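You operate a simulated robot arm through the tools that you are given. There is no shell and no other tool. Be economical: measure what you need, move in short steps, check, and stop when the job is done.

Carry out the task below with a simulated robot arm. There is one attempt and no reset: what you move stays moved.

TASK
Fetch the cream spoon and set it on the cream green-rim plate. Then take the cream fork and put it on the beige wooden platter.

It is judged by the outcome, as a careful person would: the job done as asked, and still so three seconds after it is handed in. It fails if anything else is knocked over, pushed out of place, dropped, spilled or broken.

THE ROBOT
A 7-joint arm with a two-finger parallel gripper, fixed in place. Base frame: the origin is at the foot of the arm, x ahead of it, y to its left, z up; the work surface is at about z = 0.8. Lengths are in m, angles in rad, forces in N, time in s.
With the tool pointing down near the work surface it reaches from about 0.3 to 0.7 m from the base axis. Its first joint turns from -1.152 to 1.152 rad. Payload 1.57 kg.
Tool frame: the origin (TCP) lies between the finger pads and is the grasp point; the fingertips stand 0.03 m ahead of it; z points along the fingers, y is the line along which they close. The gripper opens to 0.11 m. The fingers are 0.024 m wide and 0.012 m thick; the gripper's body (0.048 by 0.112 m) begins 0.078 m behind the TCP.
Orientation is that of the tool frame in the base frame, as a unit quaternion [x, y, z, w]. With the fingers straight down and closing along the base's y, the tool's x points along the base's -x, its y along +y and its z along -z.

THE INTERFACE
- The arm moves only by the tool servo_tool. Its argument "rows" is a list of rows, each a list of 3 entries, a list of its own where there are three numbers: the shift along the tool's x, y, z in m, then the turn, a rotation vector about the tool's x, y, z in degrees, then the gripper command, from -1 (fully open) to 1 (shut), values between in proportion. In form: [[[x, y, z], [wx, wy, wz], claw], ...]. A call has 1 to 10 rows; each row shifts and turns the commanded pose from where the row before left it, along the tool's axes as they then stand. A row lasts 0.2 s, in which the tool goes at most 0.05 m and 0.15 rad; a call with a longer step from one row to the next is refused whole, and so is a gripper value outside its range. A pose out of reach is approached as far as the arm can. The call stops where the force on the tool passes 40 N (or 10 N more than at its start, if that is more) or the arm is blocked; 0.2 s more then pass. The fingers move at their own pace (about 0.108 m/s each) and stop on an object; they squeeze with about 30 N. The grip force told is the motor's: it shows also when the fingers shut on nothing. Time passes only in rows, and 0.2 s behind the last, so rows that do not move let the fingers close. It gives the time, the measured TCP pose, the force on the tool (base axes), the opening and the grip force at its end, in the units of the frame above (readings bear some noise), and new pictures: "show" is both (left out), scene, wrist or none.
- Cameras (640 x 400 px; columns grow to the right, rows downward): "scene" is fixed at [0.1556, -0.3944, 1.3854]; the picture's right is [0.80, -0.59, 0.00], its down [-0.44, -0.60, -0.67] and it looks along [0.40, 0.54, -0.74] (base axes); focal length 330 px, centre (320, 200). "wrist" rides on the gripper at [-0.036, 0, -0.08] in the tool frame; the picture's right is [0.00, -1.00, 0.00], its down [0.97, 0.00, -0.24] and it looks along [0.24, 0.00, 0.97] (tool axes); focal length 218 px, centre (320, 200).
- probe_pixels(camera, pixels): for up to 12 pixels [column, row] of the newest picture of that camera ("zoom" is the newest enlarged one), the place [x, y, z] in the base frame of the surface seen there, good to about 0.002 m. No time passes.
- close_up(camera, box): a new picture of the part [left, top, right, bottom] of that camera's present view, enlarged. No time passes.
- sign_off(): hands the job in; it is judged then, once.

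Work in short steps. Measure before you move; look again where a grasp or a placing could have gone wrong, and mend it. You have 80 turns and 120 pictures in all, the two below and enlarged ones among them. Open the gripper and draw the arm clear of the work before you hand the job in, unless the task says otherwise; then end with one line.

The tools are called as name(argument=value, ...) on one line, values as JSON. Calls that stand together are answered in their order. servo_tool: Moves the arm, as the interface text tells. Its arguments: {"type":"object","properties":{"rows":{"type":"array","items":{"type":"array"}},"show":{"type":"string","enum":["both","scene","wrist","none"]}},"required":["rows"]} The other tools are called the same way: probe_pixels (camera, pixels) gives the place of the surface under pixels of a picture; close_up (camera, box) takes an enlarged picture of a part of a camera's view; sign_off () hands the job in.

At the start:

```text
clock: 0.0
tcp_pos: [0.3744, 0.002, 1.0336]
ee_rot: [-0.001, 1.0, 0.001, 0.0]
wrist_force: [-0.5, 0.3, 0.2]
width: 0.11
finger_force: 0.1
```

scene: 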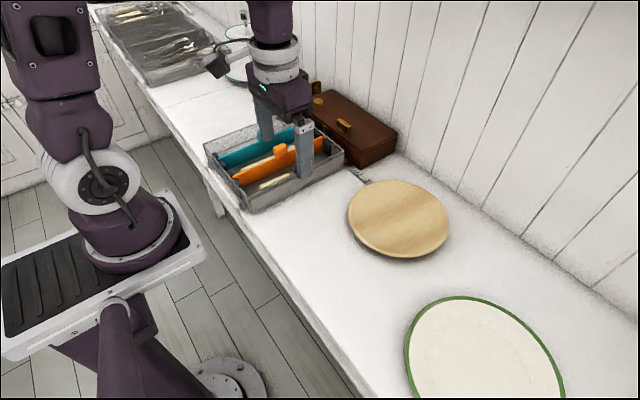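
wrist: 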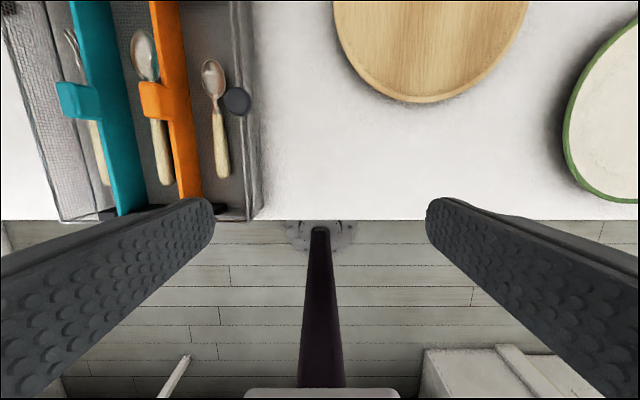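

The wrist view shows a tray with a fork at (95,100) and spoons at (155,100) and (217,120). I'll enlarge it to tell them apart.

close_up(camera="wrist", box=[0, 0, 280, 230])

close_up(camera="scene", box=[180, 80, 420, 230])

probe_pixels(camera="wrist", pixels=[[145, 60], [160, 150], [210, 75], [222, 165], [100, 170], [75, 45], [118, 120], [180, 100], [225, 60], [130, 100], [240, 120], [50, 150]])

probe_pixels(camera="scene", pixels=[[400, 215], [350, 210], [448, 215], [400, 182], [385, 252], [480, 350], [408, 350], [470, 300], [545, 345], [358, 173], [280, 150], [260, 205]])

```text
1.74 times, centred on (140, 115) of wrist
```

zoom: 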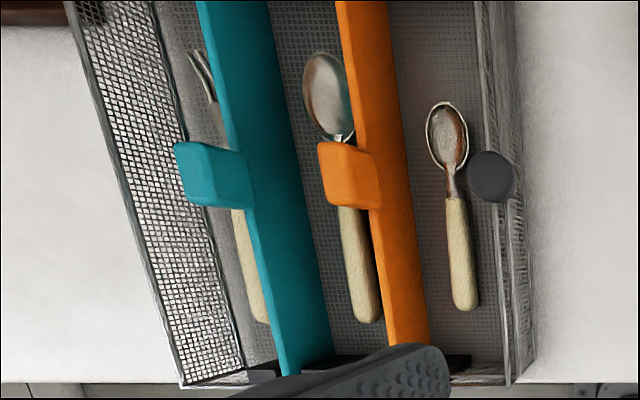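

```text
2.67 times, centred on (300, 155) of scene
```

zoom: 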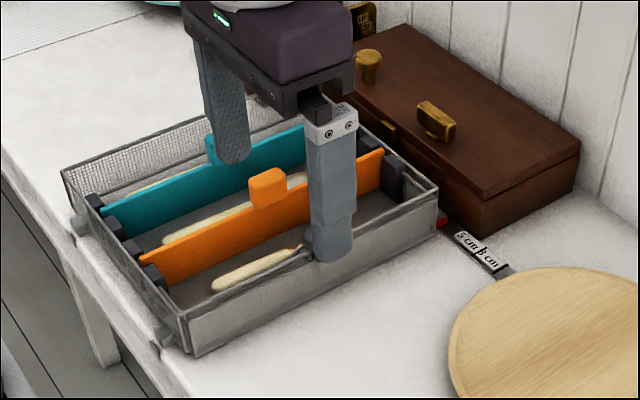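

```text
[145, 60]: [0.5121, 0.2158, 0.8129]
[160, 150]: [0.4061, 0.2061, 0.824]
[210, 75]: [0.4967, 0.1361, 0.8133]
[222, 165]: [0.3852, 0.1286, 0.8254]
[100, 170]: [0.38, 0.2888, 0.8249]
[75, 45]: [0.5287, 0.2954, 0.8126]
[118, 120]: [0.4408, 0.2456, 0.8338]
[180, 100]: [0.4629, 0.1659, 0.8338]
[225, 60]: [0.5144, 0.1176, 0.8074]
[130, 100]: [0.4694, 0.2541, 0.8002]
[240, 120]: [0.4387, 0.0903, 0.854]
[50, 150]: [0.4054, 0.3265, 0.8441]
```

```text
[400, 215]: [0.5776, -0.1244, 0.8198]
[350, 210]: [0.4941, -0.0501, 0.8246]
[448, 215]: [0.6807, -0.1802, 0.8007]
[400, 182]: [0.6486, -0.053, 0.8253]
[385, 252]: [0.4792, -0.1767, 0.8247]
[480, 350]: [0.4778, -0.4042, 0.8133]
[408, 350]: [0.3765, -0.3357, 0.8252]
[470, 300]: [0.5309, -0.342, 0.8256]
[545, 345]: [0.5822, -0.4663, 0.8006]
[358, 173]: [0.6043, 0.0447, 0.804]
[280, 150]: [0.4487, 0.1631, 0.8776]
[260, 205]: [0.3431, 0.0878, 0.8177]
```

Both spoons look alike in this view, so I'll move over the tray for a closer look.

servo_tool(rows=[[[0.0, 0.04, -0.03], [0, 0, 0], -1], [[0.0, 0.045, -0.02], [0, 0, 0], -1], [[0, 0.045, 0], [0, 0, 0], -1], [[0, 0.045, 0], [0, 0, 0], -1], [[0, 0.02, 0], [0, 0, 0], -1], [[0, 0, 0], [0, 0, 0], -1]])

close_up(camera="wrist", box=[180, 0, 460, 200])

```text
clock: 1.4
tcp_pos: [0.3753, 0.1973, 1.0837]
ee_rot: [0.0, 1.0, -0.001, 0.001]
wrist_force: [0.2, 0.5, -0.8]
width: 0.11
finger_force: 0.1
```

scene: 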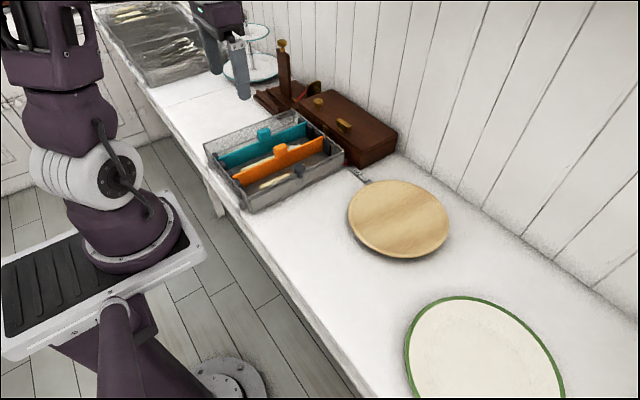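
wrist: 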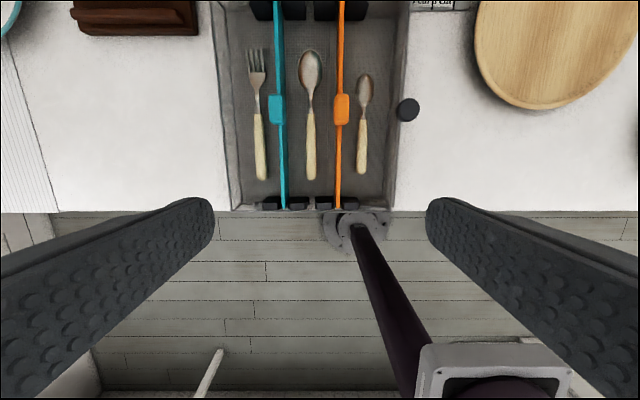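

```text
2.00 times, centred on (320, 100) of wrist
```

zoom: 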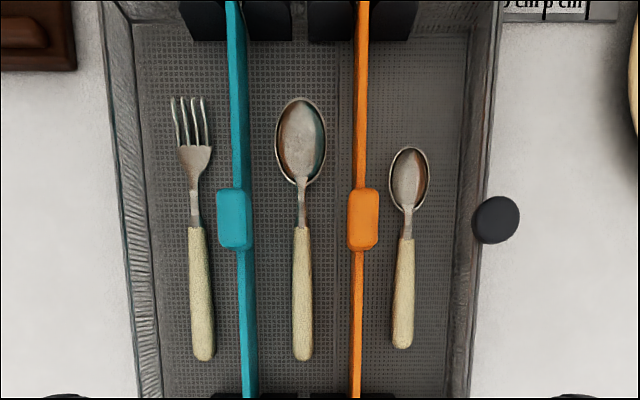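

The tray holds a fork, a full-size spoon and a teaspoon, so the spoon I want is the middle one. Next I'll measure positions.

probe_pixels(camera="zoom", pixels=[[302, 350], [302, 300], [302, 240], [301, 140], [242, 300], [242, 180], [360, 300], [364, 215], [235, 215], [204, 350], [197, 240], [193, 150]])

probe_pixels(camera="zoom", pixels=[[270, 300], [335, 300], [225, 320], [175, 300], [145, 300], [120, 300], [240, 80], [362, 80], [495, 220], [480, 100], [252, 393], [230, 10]])

```text
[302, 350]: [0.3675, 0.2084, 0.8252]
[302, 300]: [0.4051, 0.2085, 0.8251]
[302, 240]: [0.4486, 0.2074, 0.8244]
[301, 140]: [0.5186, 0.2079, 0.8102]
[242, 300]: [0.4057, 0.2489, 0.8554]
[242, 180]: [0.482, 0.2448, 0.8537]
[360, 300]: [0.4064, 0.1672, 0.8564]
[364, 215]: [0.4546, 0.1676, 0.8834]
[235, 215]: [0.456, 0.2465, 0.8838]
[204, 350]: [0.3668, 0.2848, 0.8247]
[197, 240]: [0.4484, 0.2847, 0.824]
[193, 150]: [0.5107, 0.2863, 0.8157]
```

```text
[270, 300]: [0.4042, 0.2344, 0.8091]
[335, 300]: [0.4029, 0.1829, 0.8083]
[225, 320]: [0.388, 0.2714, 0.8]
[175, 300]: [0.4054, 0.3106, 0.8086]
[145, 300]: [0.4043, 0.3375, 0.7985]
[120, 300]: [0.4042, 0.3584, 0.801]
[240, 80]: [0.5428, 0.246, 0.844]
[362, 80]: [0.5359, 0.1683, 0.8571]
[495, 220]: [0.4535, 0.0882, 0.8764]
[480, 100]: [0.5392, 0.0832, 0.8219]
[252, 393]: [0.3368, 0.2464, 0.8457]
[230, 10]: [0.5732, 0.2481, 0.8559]
```

Handle top is at (0.41, 0.208, 0.825), between dividers at y≈0.167 and 0.247. I'll narrow the gripper, line up at x=0.415 and go down to just above the dividers.

servo_tool(rows=[[[-0.02, 0.0057, 0.0], [0, 0, 0], 0.36], [[-0.02, 0.005, 0.04], [0, 0, 0], 0.36], [[0, 0, 0.045], [0, 0, 0], 0.36], [[0, 0, 0.045], [0, 0, 0], 0.36], [[0, 0, 0.02], [0, 0, 0], 0.36], [[0, 0, 0], [0, 0, 0], 0.36]])

```text
clock: 2.8
tcp_pos: [0.4183, 0.2071, 0.9358]
ee_rot: [0.0, 1.0, 0.0, -0.001]
wrist_force: [-0.1, 0.1, 0.4]
width: 0.0351
finger_force: 0.0
```

scene: 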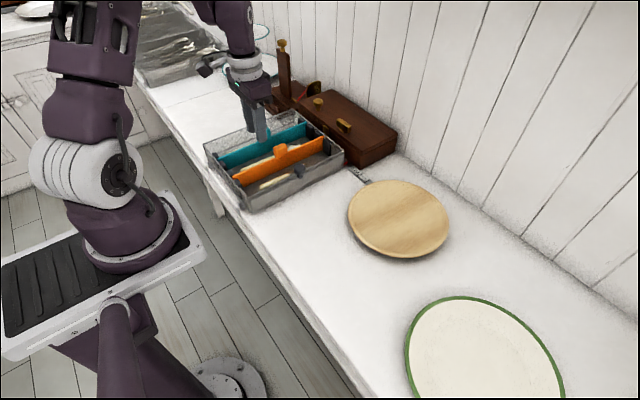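
wrist: 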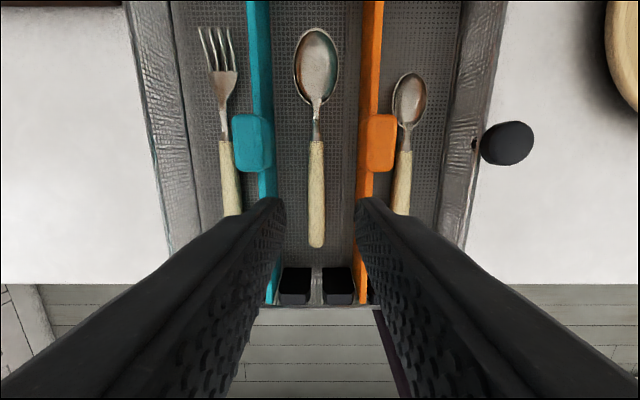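

The fingers straddle the handle, centred at (317,190). Descending to z≈0.841 between the dividers.

servo_tool(rows=[[[0.002, 0.0005, 0.03], [0, 0, 0], 0.36], [[0, 0, 0.03], [0, 0, 0], 0.36], [[0, 0, 0.02], [0, 0, 0], 0.36], [[0, 0, 0.013], [0, 0, 0], 0.36], [[0, 0, 0], [0, 0, 0], 0.36]])

```text
clock: 4.0
tcp_pos: [0.4147, 0.2096, 0.8412]
ee_rot: [0.001, 1.0, 0.0, 0.0]
wrist_force: [-0.5, -0.7, 0.1]
width: 0.0352
finger_force: 0.1
```

scene: 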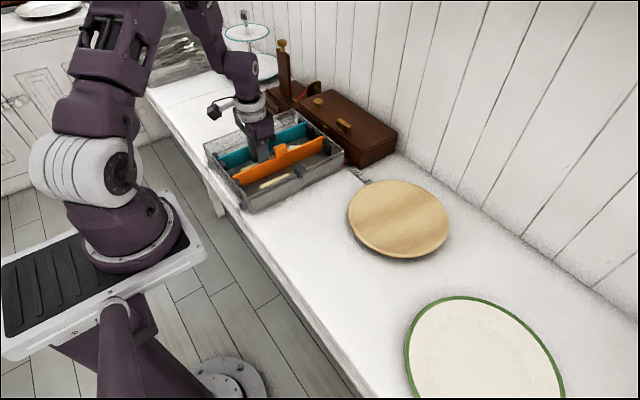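
wrist: 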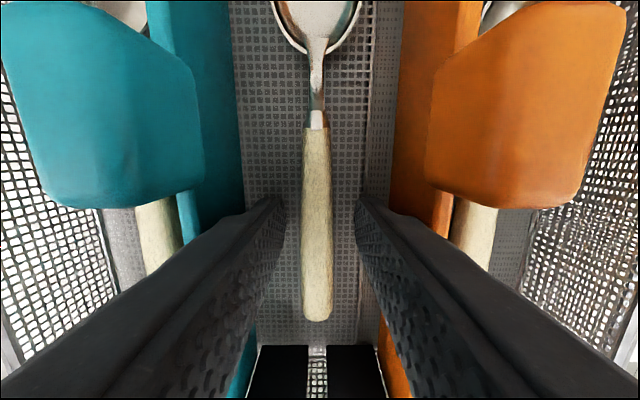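

No contact yet and the fingers are well placed. Closing, then lifting slightly.

servo_tool(rows=[[[0, 0, 0], [0, 0, 0], 1], [[0, 0, 0], [0, 0, 0], 1], [[0, 0, 0], [0, 0, 0], 1], [[0, 0, -0.015], [0, 0, 0], 1], [[0, 0, -0.03], [0, 0, 0], 1], [[0, 0, -0.04], [0, 0, 0], 1], [[0, 0, -0.045], [0, 0, 0], 1], [[0, 0, -0.03], [0, 0, 0], 1]])

probe_pixels(camera="scene", pixels=[[405, 352], [455, 298], [520, 322], [562, 385], [412, 390], [470, 370], [430, 380], [530, 370], [400, 183], [349, 220], [440, 240], [395, 225]])

```text
clock: 5.8
tcp_pos: [0.4106, 0.2087, 1.0016]
ee_rot: [0.0, 1.0, 0.0, -0.001]
wrist_force: [-1.0, 0.7, -0.1]
width: 0.0143
finger_force: 30.2
```

scene: 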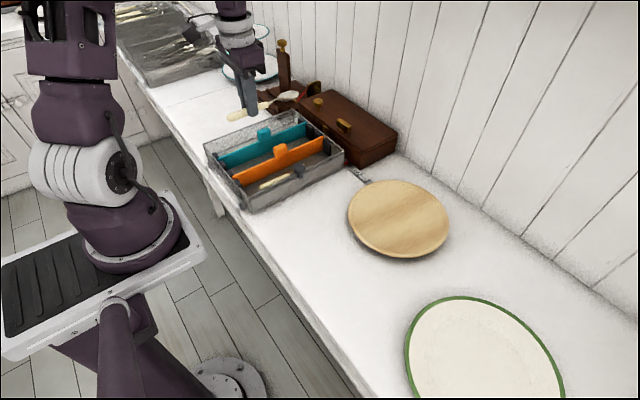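
wrist: 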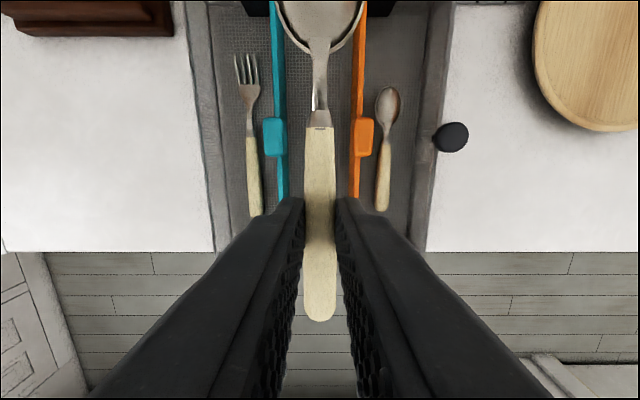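

```text
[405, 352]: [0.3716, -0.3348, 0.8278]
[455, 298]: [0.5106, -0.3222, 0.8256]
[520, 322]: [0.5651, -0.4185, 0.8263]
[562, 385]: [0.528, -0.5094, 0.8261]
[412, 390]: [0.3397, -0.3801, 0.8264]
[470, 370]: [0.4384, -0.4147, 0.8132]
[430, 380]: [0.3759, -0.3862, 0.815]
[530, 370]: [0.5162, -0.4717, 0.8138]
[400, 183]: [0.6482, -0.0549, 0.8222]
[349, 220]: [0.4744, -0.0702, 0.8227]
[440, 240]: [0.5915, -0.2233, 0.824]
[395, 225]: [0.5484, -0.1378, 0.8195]
```

Spoon gripped (width 0.0143) and clear of the tray. Plate rim fits a circle centred at (0.448,-0.427) with r≈0.117. I'll carry the spoon at z≈1.0 towards -y.

servo_tool(rows=[[[0, -0.03, 0], [0, 0, 0], 1], [[0, -0.045, 0], [0, 0, 0], 1], [[0, -0.045, 0], [0, 0, 0], 1], [[0, -0.045, 0], [0, 0, 0], 1], [[0, -0.045, 0], [0, 0, 0], 1], [[0, -0.045, 0], [0, 0, 0], 1], [[0, -0.045, 0], [0, 0, 0], 1], [[0, -0.045, 0], [0, 0, 0], 1]], show="none")

servo_tool(rows=[[[0, -0.045, 0], [0, 0, 0], 1], [[0, -0.045, 0], [0, 0, 0], 1], [[0, -0.045, 0], [0, 0, 0], 1], [[0, -0.045, 0], [0, 0, 0], 1], [[0, -0.045, 0], [0, 0, 0], 1], [[0, -0.045, 0], [0, 0, 0], 1], [[0, -0.02, 0], [0, 0, 0], 1], [[0, 0, 0], [0, 0, 0], 1]])

```text
clock: 7.6
tcp_pos: [0.4112, -0.137, 1.0005]
ee_rot: [-0.001, 1.0, 0.001, 0.0]
wrist_force: [-0.5, -0.5, 0.2]
width: 0.0142
finger_force: 29.7
```

```text
clock: 9.4
tcp_pos: [0.4139, -0.4261, 1.0013]
ee_rot: [0.0, 1.0, 0.0, 0.0]
wrist_force: [-0.2, 0.2, -1.3]
width: 0.0143
finger_force: 29.9
```

scene: 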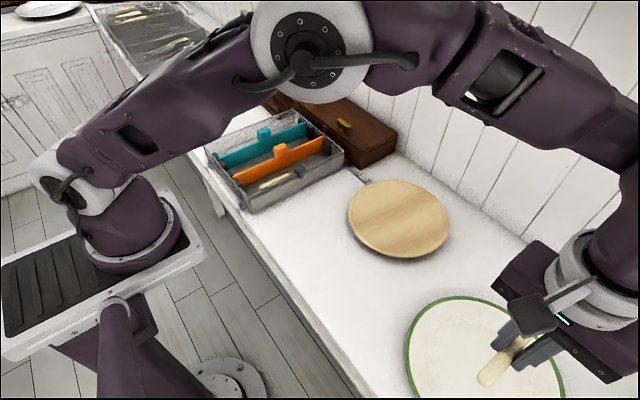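
wrist: 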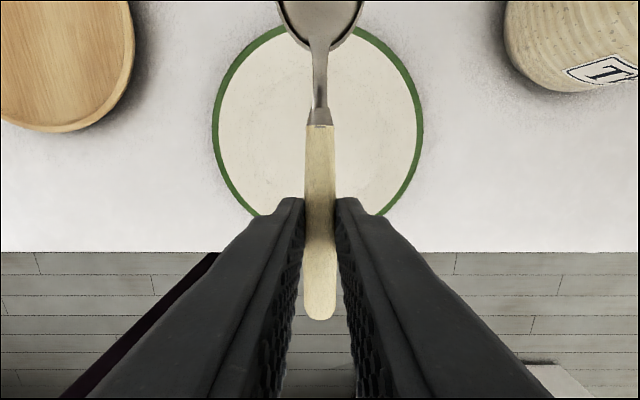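

Spoon is centred over the plate. Checking the plate's x extent and the canister on the right before I lower it.

probe_pixels(camera="wrist", pixels=[[215, 130], [421, 130], [260, 210], [380, 208], [280, 28], [375, 40], [250, 120], [510, 40], [570, 90], [318, 315], [318, 200]])

```text
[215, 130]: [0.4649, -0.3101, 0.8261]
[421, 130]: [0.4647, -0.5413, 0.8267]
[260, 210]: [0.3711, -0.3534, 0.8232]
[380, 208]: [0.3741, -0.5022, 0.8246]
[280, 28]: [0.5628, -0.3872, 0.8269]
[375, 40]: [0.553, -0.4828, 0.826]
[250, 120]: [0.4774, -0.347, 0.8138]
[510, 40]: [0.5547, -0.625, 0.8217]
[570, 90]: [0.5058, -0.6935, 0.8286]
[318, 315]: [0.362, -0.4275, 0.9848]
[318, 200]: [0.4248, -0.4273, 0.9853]
```

Plate centre is ≈(0.455,-0.426) and the spoon spans x≈0.36–0.555, so it's centred. Lowering straight down.

servo_tool(rows=[[[0, 0, 0.04], [0, 0, 0], 1], [[0, 0, 0.04], [0, 0, 0], 1], [[0, 0, 0.035], [0, 0, 0], 1], [[0, 0, 0.02], [0, 0, 0], 1], [[0, 0, 0.012], [0, 0, 0], 1], [[0, 0, 0.004], [0, 0, 0], 1], [[0, 0, 0.0], [0, 0, 0], 1]])

```text
clock: 11.0
tcp_pos: [0.4125, -0.4255, 0.8518]
ee_rot: [0.0, 1.0, -0.001, -0.001]
wrist_force: [0.9, -0.4, -1.0]
width: 0.0141
finger_force: 30.1
```

scene: 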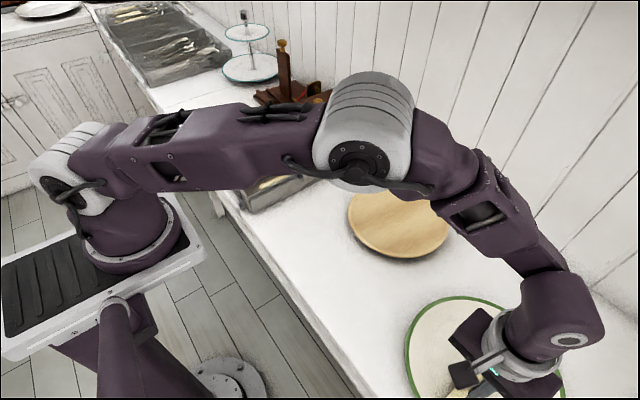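
wrist: 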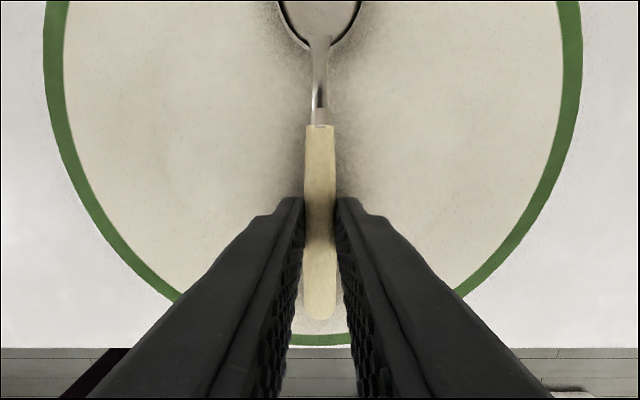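

No contact yet, about 6 mm above the plate. Lowering the last few mm, releasing to a modest width, then lifting.

servo_tool(rows=[[[0, 0, 0.002], [0, 0, 0], 1], [[0, 0, 0.002], [0, 0, 0], 1], [[0, 0, 0.001], [0, 0, 0], 1], [[0, 0, 0], [0, 0, 0], 1]], show="none")

servo_tool(rows=[[[0, 0, 0], [0, 0, 0], 0.5], [[0, 0, 0], [0, 0, 0], 0.36], [[0, 0, 0], [0, 0, 0], 0.36], [[0, 0, -0.02], [0, 0, 0], 0.36], [[0, 0, -0.04], [0, 0, 0], 0.36], [[0, 0, -0.045], [0, 0, 0], 0.36], [[0, 0, -0.045], [0, 0, 0], 0.36]])

```text
clock: 12.0
tcp_pos: [0.4133, -0.4273, 0.8458]
ee_rot: [0.0, 1.0, -0.001, 0.002]
wrist_force: [9.4, 1.4, 18.9]
width: 0.0141
finger_force: 29.9
```

```text
clock: 13.6
tcp_pos: [0.4132, -0.4267, 0.9959]
ee_rot: [0.0, 1.0, 0.0, 0.001]
wrist_force: [0.0, 0.6, 0.3]
width: 0.0351
finger_force: 0.1
```

scene: 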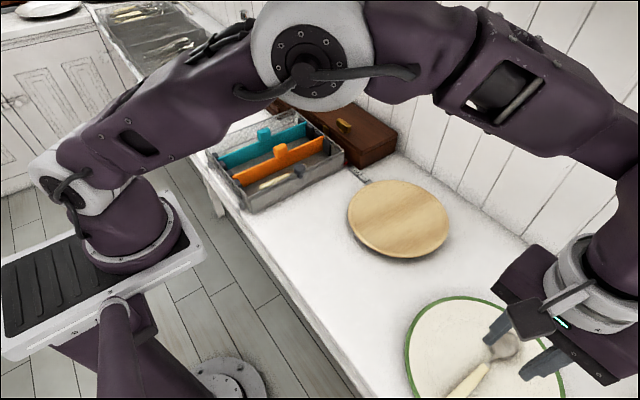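
wrist: 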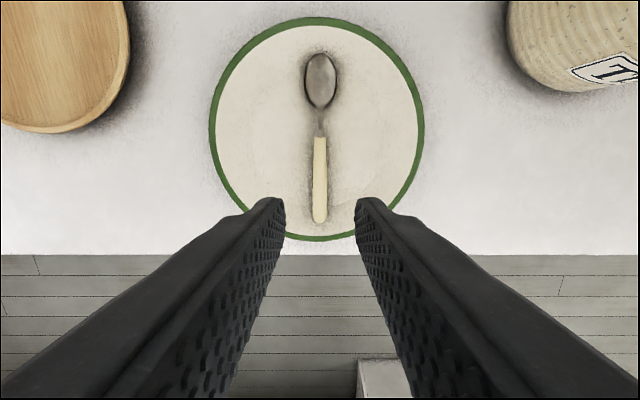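

Spoon lies squarely on the plate. Heading back to the fork (handle at y≈0.285).

servo_tool(rows=[[[0, 0.03, -0.01], [0, 0, 0], 0.4], [[0, 0.049, 0], [0, 0, 0], 0.4], [[0, 0.049, 0], [0, 0, 0], 0.4], [[0, 0.049, 0], [0, 0, 0], 0.4], [[0, 0.049, 0], [0, 0, 0], 0.4], [[0, 0.049, 0], [0, 0, 0], 0.4], [[0, 0.049, 0], [0, 0, 0], 0.4], [[0, 0.049, 0], [0, 0, 0], 0.4]], show="none")

servo_tool(rows=[[[0, 0.049, 0], [0, 0, 0], 0.4], [[0, 0.049, 0], [0, 0, 0], 0.4], [[0, 0.049, 0], [0, 0, 0], 0.4], [[0, 0.049, 0], [0, 0, 0], 0.4], [[0, 0.049, 0], [0, 0, 0], 0.4], [[0, 0.049, 0], [0, 0, 0], 0.4], [[0, 0.044, 0], [0, 0, 0], 0.4], [[0, 0, 0.03], [0, 0, 0], 0.4], [[0, 0, 0.03], [0, 0, 0], 0.4], [[0, 0, 0], [0, 0, 0], 0.4]])

```text
clock: 15.4
tcp_pos: [0.4135, -0.0548, 1.0061]
ee_rot: [0.001, 1.0, -0.001, 0.0]
wrist_force: [-0.2, -0.5, 0.4]
width: 0.0331
finger_force: 0.1
```

```text
clock: 17.6
tcp_pos: [0.4118, 0.285, 0.9449]
ee_rot: [0.0, 1.0, 0.0, 0.0]
wrist_force: [-0.7, -0.1, 0.1]
width: 0.0329
finger_force: 0.2
```

scene: 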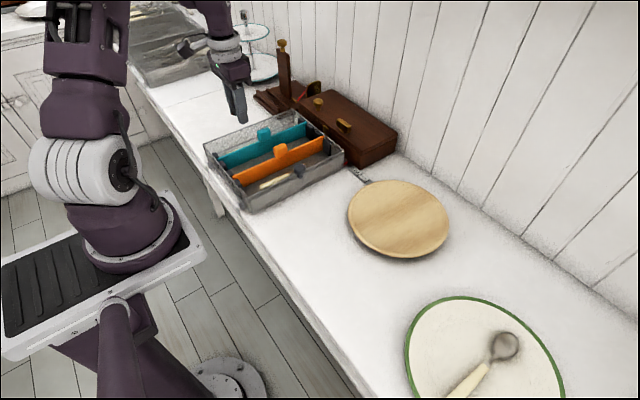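
wrist: 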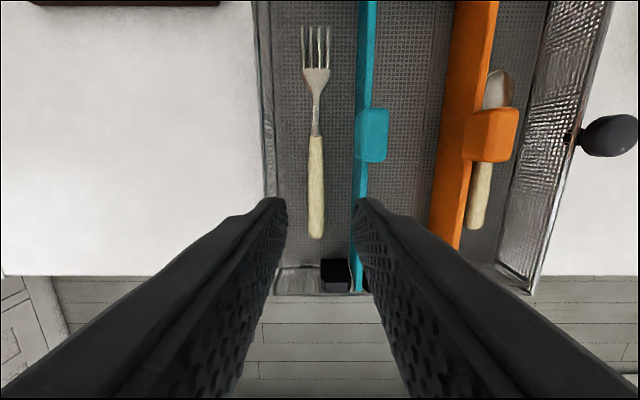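

probe_pixels(camera="wrist", pixels=[[317, 230], [317, 185], [315, 140], [360, 190], [365, 190], [371, 60], [262, 170], [272, 170], [285, 190], [355, 140], [317, 60], [256, 100]])

close_up(camera="wrist", box=[220, 80, 420, 300])

```text
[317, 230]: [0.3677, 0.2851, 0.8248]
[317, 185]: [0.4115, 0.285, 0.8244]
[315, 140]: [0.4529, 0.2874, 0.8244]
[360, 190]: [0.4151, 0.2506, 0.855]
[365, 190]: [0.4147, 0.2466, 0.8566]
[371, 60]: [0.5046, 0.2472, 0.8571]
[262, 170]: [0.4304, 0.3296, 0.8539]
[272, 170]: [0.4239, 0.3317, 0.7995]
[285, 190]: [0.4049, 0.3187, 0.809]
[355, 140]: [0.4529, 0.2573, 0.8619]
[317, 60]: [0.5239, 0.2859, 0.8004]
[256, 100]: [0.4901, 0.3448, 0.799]
```

```text
1.82 times, centred on (320, 190) of wrist
```

zoom: 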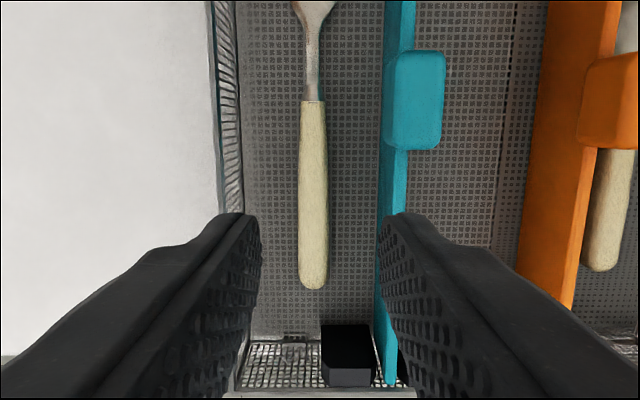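

Clear gap runs y≈0.2505 to 0.327 with the fork handle at 0.285. I'll narrow to about 0.03, shift +1.5 mm and descend to z≈0.841.

servo_tool(rows=[[[0, 0.0015, 0.01], [0, 0, 0], 0.46], [[0, 0, 0.03], [0, 0, 0], 0.46], [[0, 0, 0.03], [0, 0, 0], 0.46], [[0, 0, 0.02], [0, 0, 0], 0.46], [[0, 0, 0.014], [0, 0, 0], 0.46], [[0, 0, 0], [0, 0, 0], 0.46]])

```text
clock: 19.0
tcp_pos: [0.4122, 0.2866, 0.8404]
ee_rot: [0.0, 1.0, 0.0, -0.001]
wrist_force: [0.9, 0.3, 0.5]
width: 0.0298
finger_force: 0.0
```

scene: 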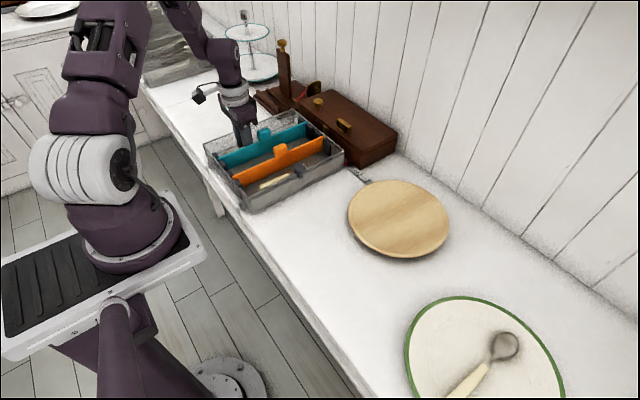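
wrist: 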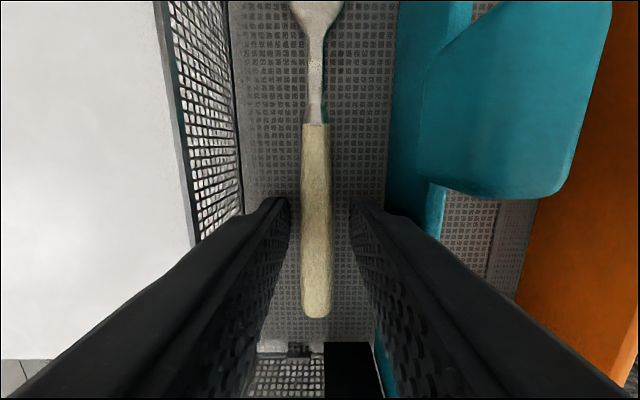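

The handle is between the pads with clearance on both sides. Closing and lifting.

servo_tool(rows=[[[0, -0.001, 0], [0, 0, 0], 1], [[0, 0, 0], [0, 0, 0], 1], [[0, 0, 0], [0, 0, 0], 1], [[0, 0, -0.015], [0, 0, 0], 1], [[0, 0, -0.03], [0, 0, 0], 1], [[0, 0, -0.04], [0, 0, 0], 1], [[0, 0, -0.045], [0, 0, 0], 1], [[0, 0, -0.03], [0, 0, 0], 1], [[0, 0, 0], [0, 0, 0], 1]])

probe_pixels(camera="scene", pixels=[[349, 215], [365, 190], [430, 192], [447, 222], [415, 256], [365, 245], [400, 185], [380, 215], [420, 215], [400, 235]])

```text
clock: 21.0
tcp_pos: [0.4137, 0.2838, 1.0014]
ee_rot: [0.0, 1.0, 0.0, 0.0]
wrist_force: [0.1, -0.5, -1.5]
width: 0.0142
finger_force: 30.2
```

scene: 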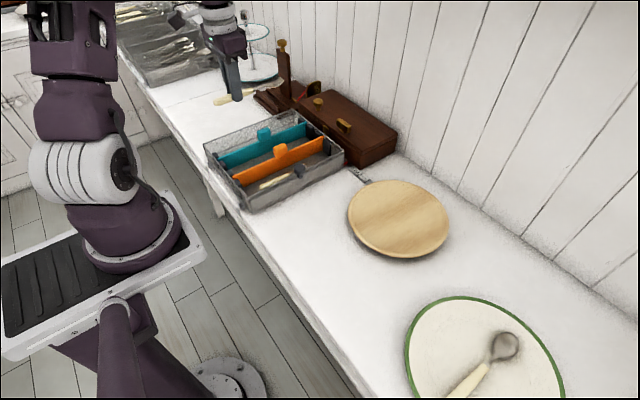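
wrist: 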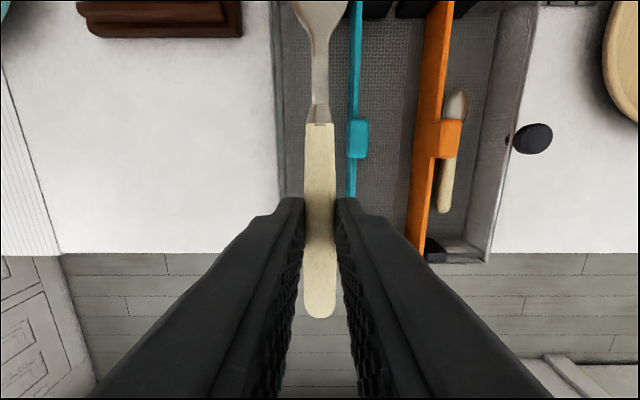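

```text
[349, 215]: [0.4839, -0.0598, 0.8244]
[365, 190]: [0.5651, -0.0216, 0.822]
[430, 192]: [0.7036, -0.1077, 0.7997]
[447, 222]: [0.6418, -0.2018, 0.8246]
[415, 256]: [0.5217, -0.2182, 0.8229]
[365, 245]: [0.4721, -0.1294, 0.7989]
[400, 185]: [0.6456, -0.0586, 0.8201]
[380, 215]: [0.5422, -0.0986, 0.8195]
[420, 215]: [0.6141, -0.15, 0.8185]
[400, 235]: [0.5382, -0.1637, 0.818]
```

Fork held. Platter fits a circle at about (0.565,-0.127), r≈0.104. I'll carry it in -y first, then forward to TCP x≈0.524.

servo_tool(rows=[[[0, -0.03, 0], [0, 0, 0], 1], [[0, -0.045, 0], [0, 0, 0], 1], [[0, -0.045, 0], [0, 0, 0], 1], [[0, -0.045, 0], [0, 0, 0], 1], [[0, -0.045, 0], [0, 0, 0], 1], [[0, -0.045, 0], [0, 0, 0], 1], [[0, -0.045, 0], [0, 0, 0], 1], [[-0.02, -0.04, 0], [0, 0, 0], 1], [[-0.025, -0.04, 0], [0, 0, 0], 1]], show="none")

servo_tool(rows=[[[-0.033, -0.031, 0], [0, 0, 0], 1], [[-0.033, 0, 0], [0, 0, 0], 1], [[0, 0, 0], [0, 0, 0], 1], [[0, 0, 0], [0, 0, 0], 1]])

probe_pixels(camera="wrist", pixels=[[318, 315], [318, 200], [230, 130], [410, 130], [250, 60], [390, 60], [250, 180], [390, 180], [318, 30], [270, 130]])

```text
clock: 23.0
tcp_pos: [0.4562, -0.0957, 1.0014]
ee_rot: [0.0, 1.0, 0.0, 0.001]
wrist_force: [0.1, 0.2, 0.0]
width: 0.0146
finger_force: 30.3
```

```text
clock: 24.0
tcp_pos: [0.5237, -0.1276, 0.9998]
ee_rot: [0.0, 1.0, 0.0, 0.0]
wrist_force: [1.0, 0.1, 0.1]
width: 0.0142
finger_force: 29.9
```

scene: 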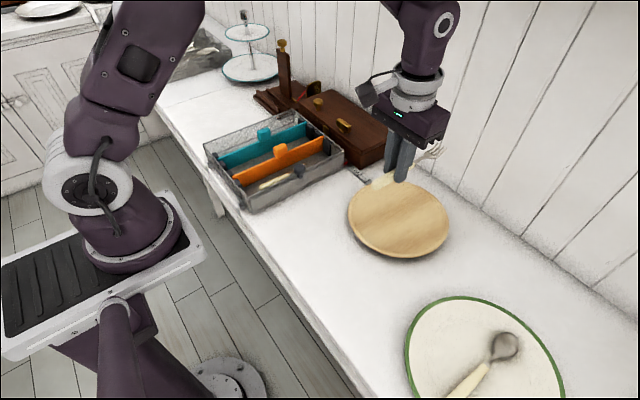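
wrist: 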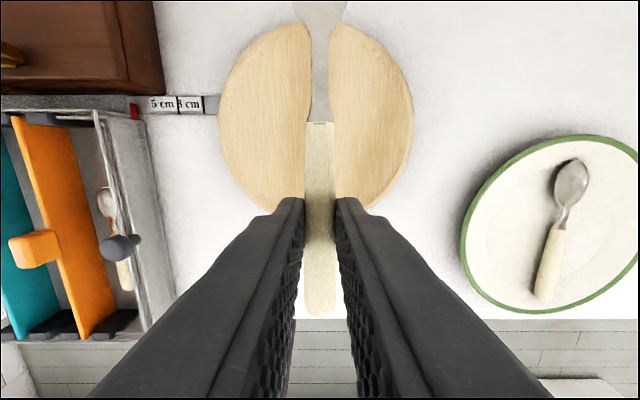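

```text
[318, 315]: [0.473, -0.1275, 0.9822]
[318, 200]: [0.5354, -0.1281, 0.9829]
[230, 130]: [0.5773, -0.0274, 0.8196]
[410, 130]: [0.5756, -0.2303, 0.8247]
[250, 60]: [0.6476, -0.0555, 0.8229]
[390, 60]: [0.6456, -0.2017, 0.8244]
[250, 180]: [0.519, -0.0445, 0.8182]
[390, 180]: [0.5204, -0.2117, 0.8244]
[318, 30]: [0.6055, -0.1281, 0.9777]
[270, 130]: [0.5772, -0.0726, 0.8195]
```

Refined centre ≈(0.571,-0.125). Shifting +5 mm in x and +2 mm in y, then lowering.

servo_tool(rows=[[[-0.005, 0.002, 0.03], [0, 0, 0], 1], [[0, 0, 0.04], [0, 0, 0], 1], [[0, 0, 0.035], [0, 0, 0], 1], [[0, 0, 0.02], [0, 0, 0], 1], [[0, 0, 0.01], [0, 0, 0], 1], [[0, 0, 0.004], [0, 0, 0], 1], [[0, 0, 0.0], [0, 0, 0], 1]])

```text
clock: 25.6
tcp_pos: [0.5298, -0.1241, 0.8614]
ee_rot: [0.0, 1.0, 0.001, 0.001]
wrist_force: [-0.6, 0.1, -0.9]
width: 0.0142
finger_force: 29.7
```

scene: 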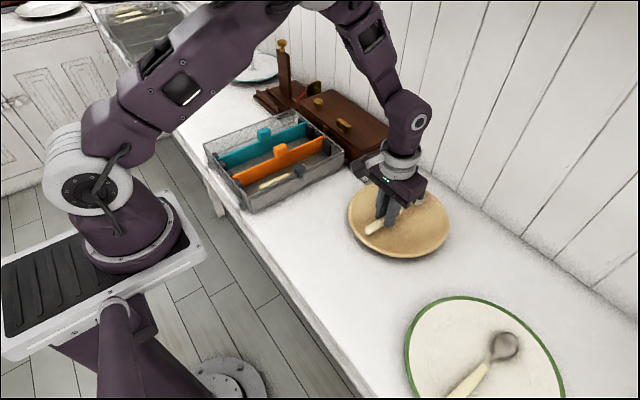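
wrist: 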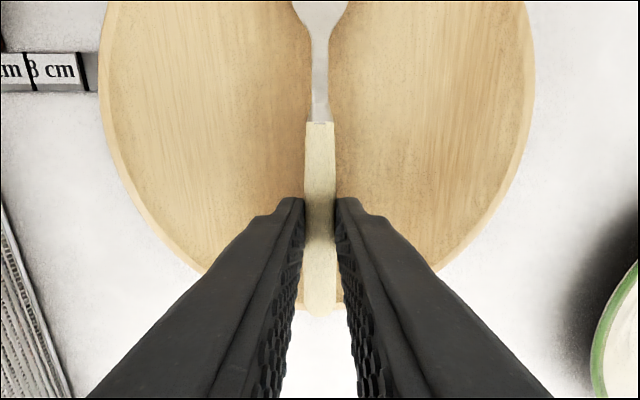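

The handle end sits near the platter's near edge, so I'll measure it before releasing.

probe_pixels(camera="wrist", pixels=[[340, 304], [339, 296], [298, 302], [320, 310], [110, 100], [528, 100], [250, 100], [210, 270]])

close_up(camera="scene", box=[330, 150, 470, 270])

```text
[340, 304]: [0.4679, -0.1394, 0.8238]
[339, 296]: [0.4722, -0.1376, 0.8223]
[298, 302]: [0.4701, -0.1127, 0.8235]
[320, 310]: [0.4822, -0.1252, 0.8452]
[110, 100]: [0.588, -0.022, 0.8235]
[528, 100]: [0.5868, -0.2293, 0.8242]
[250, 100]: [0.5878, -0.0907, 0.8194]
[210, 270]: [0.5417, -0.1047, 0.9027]
```

```text
3.33 times, centred on (400, 210) of scene
```

zoom: 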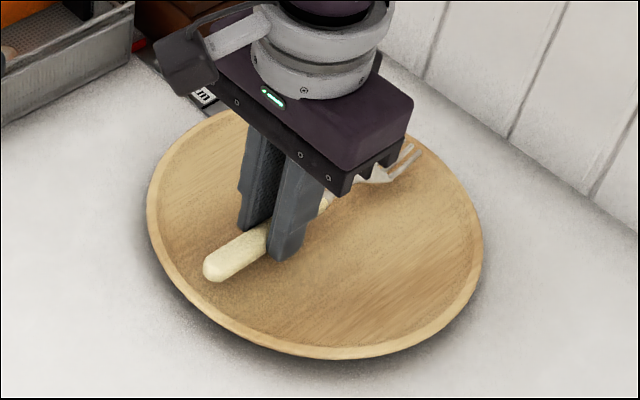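

The handle end is 14 mm inside the rim and the tines are about 12 mm inside the far rim. Lowering gently.

servo_tool(rows=[[[0, 0, 0.003], [0, 0, 0], 1], [[0, 0, 0.002], [0, 0, 0], 1], [[0, 0, 0.002], [0, 0, 0], 1], [[0, 0, 0.001], [0, 0, 0], 1], [[0, 0, 0], [0, 0, 0], 1]], show="none")

```text
clock: 26.8
tcp_pos: [0.5282, -0.1242, 0.8541]
ee_rot: [-0.001, 1.0, 0.0, 0.0]
wrist_force: [-0.2, 0.2, -1.0]
width: 0.0143
finger_force: 29.7
```

servo_tool(rows=[[[0, 0, 0.002], [0, 0, 0], 1], [[0, 0, 0.001], [0, 0, 0], 1], [[0, 0, 0], [0, 0, 0], 1]], show="none")

```text
clock: 27.6
tcp_pos: [0.5293, -0.1242, 0.8521]
ee_rot: [0.0, 1.0, -0.001, 0.001]
wrist_force: [-2.6, -1.4, 14.9]
width: 0.0145
finger_force: 30.3
```

Contact made (about 15 N). Releasing and lifting clear.

servo_tool(rows=[[[0, 0, 0], [0, 0, 0], 0.6], [[0, 0, 0], [0, 0, 0], 0.36], [[0, 0, 0], [0, 0, 0], 0.36], [[0, 0, -0.02], [0, 0, 0], 0.36], [[0, 0, -0.04], [0, 0, 0], 0.36], [[0, 0, -0.045], [0, 0, 0], 0.36], [[0, 0, -0.045], [0, 0, 0], 0], [[0.04, 0, 0], [0, 0, 0], -1], [[0.045, 0, -0.01], [0, 0, 0], -1], [[0.045, 0, 0], [0, 0, 0], -1]])

close_up(camera="scene", box=[190, 90, 590, 400])

```text
clock: 29.8
tcp_pos: [0.3975, -0.1239, 1.0119]
ee_rot: [0.0, 1.0, 0.0, 0.0]
wrist_force: [-0.5, -0.9, 0.5]
width: 0.1099
finger_force: 0.0
```

scene: 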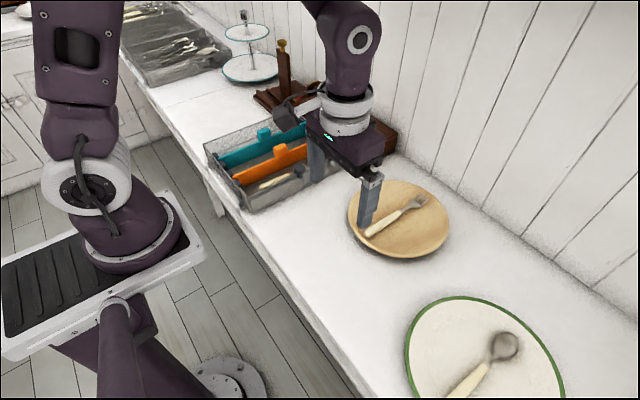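
wrist: 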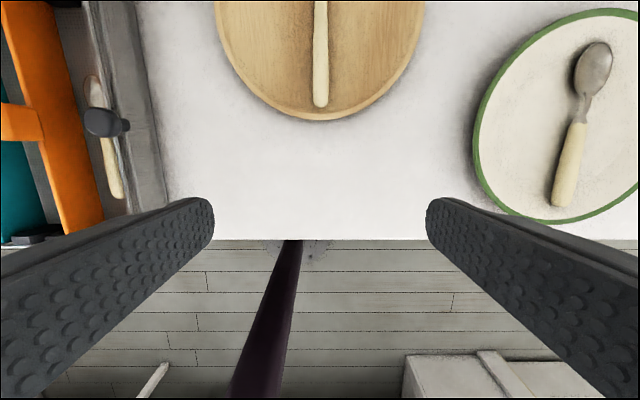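

```text
1.29 times, centred on (390, 245) of scene
```

zoom: 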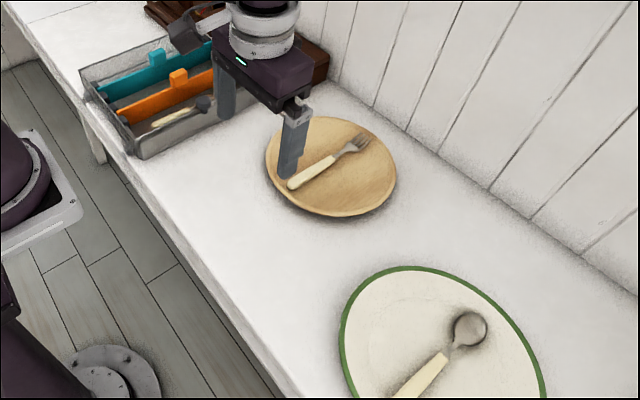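

Both pieces rest where asked, nothing else has moved, and the gripper is open and clear. Handing in.

sign_off()

```text
The job is handed in.
```

The cream spoon is on the green-rim plate and the cream fork is on the wooden platter; the final pictures show nothing else disturbed. There were two cream-handled spoons in the tray; I took the full-size one and left the teaspoon.
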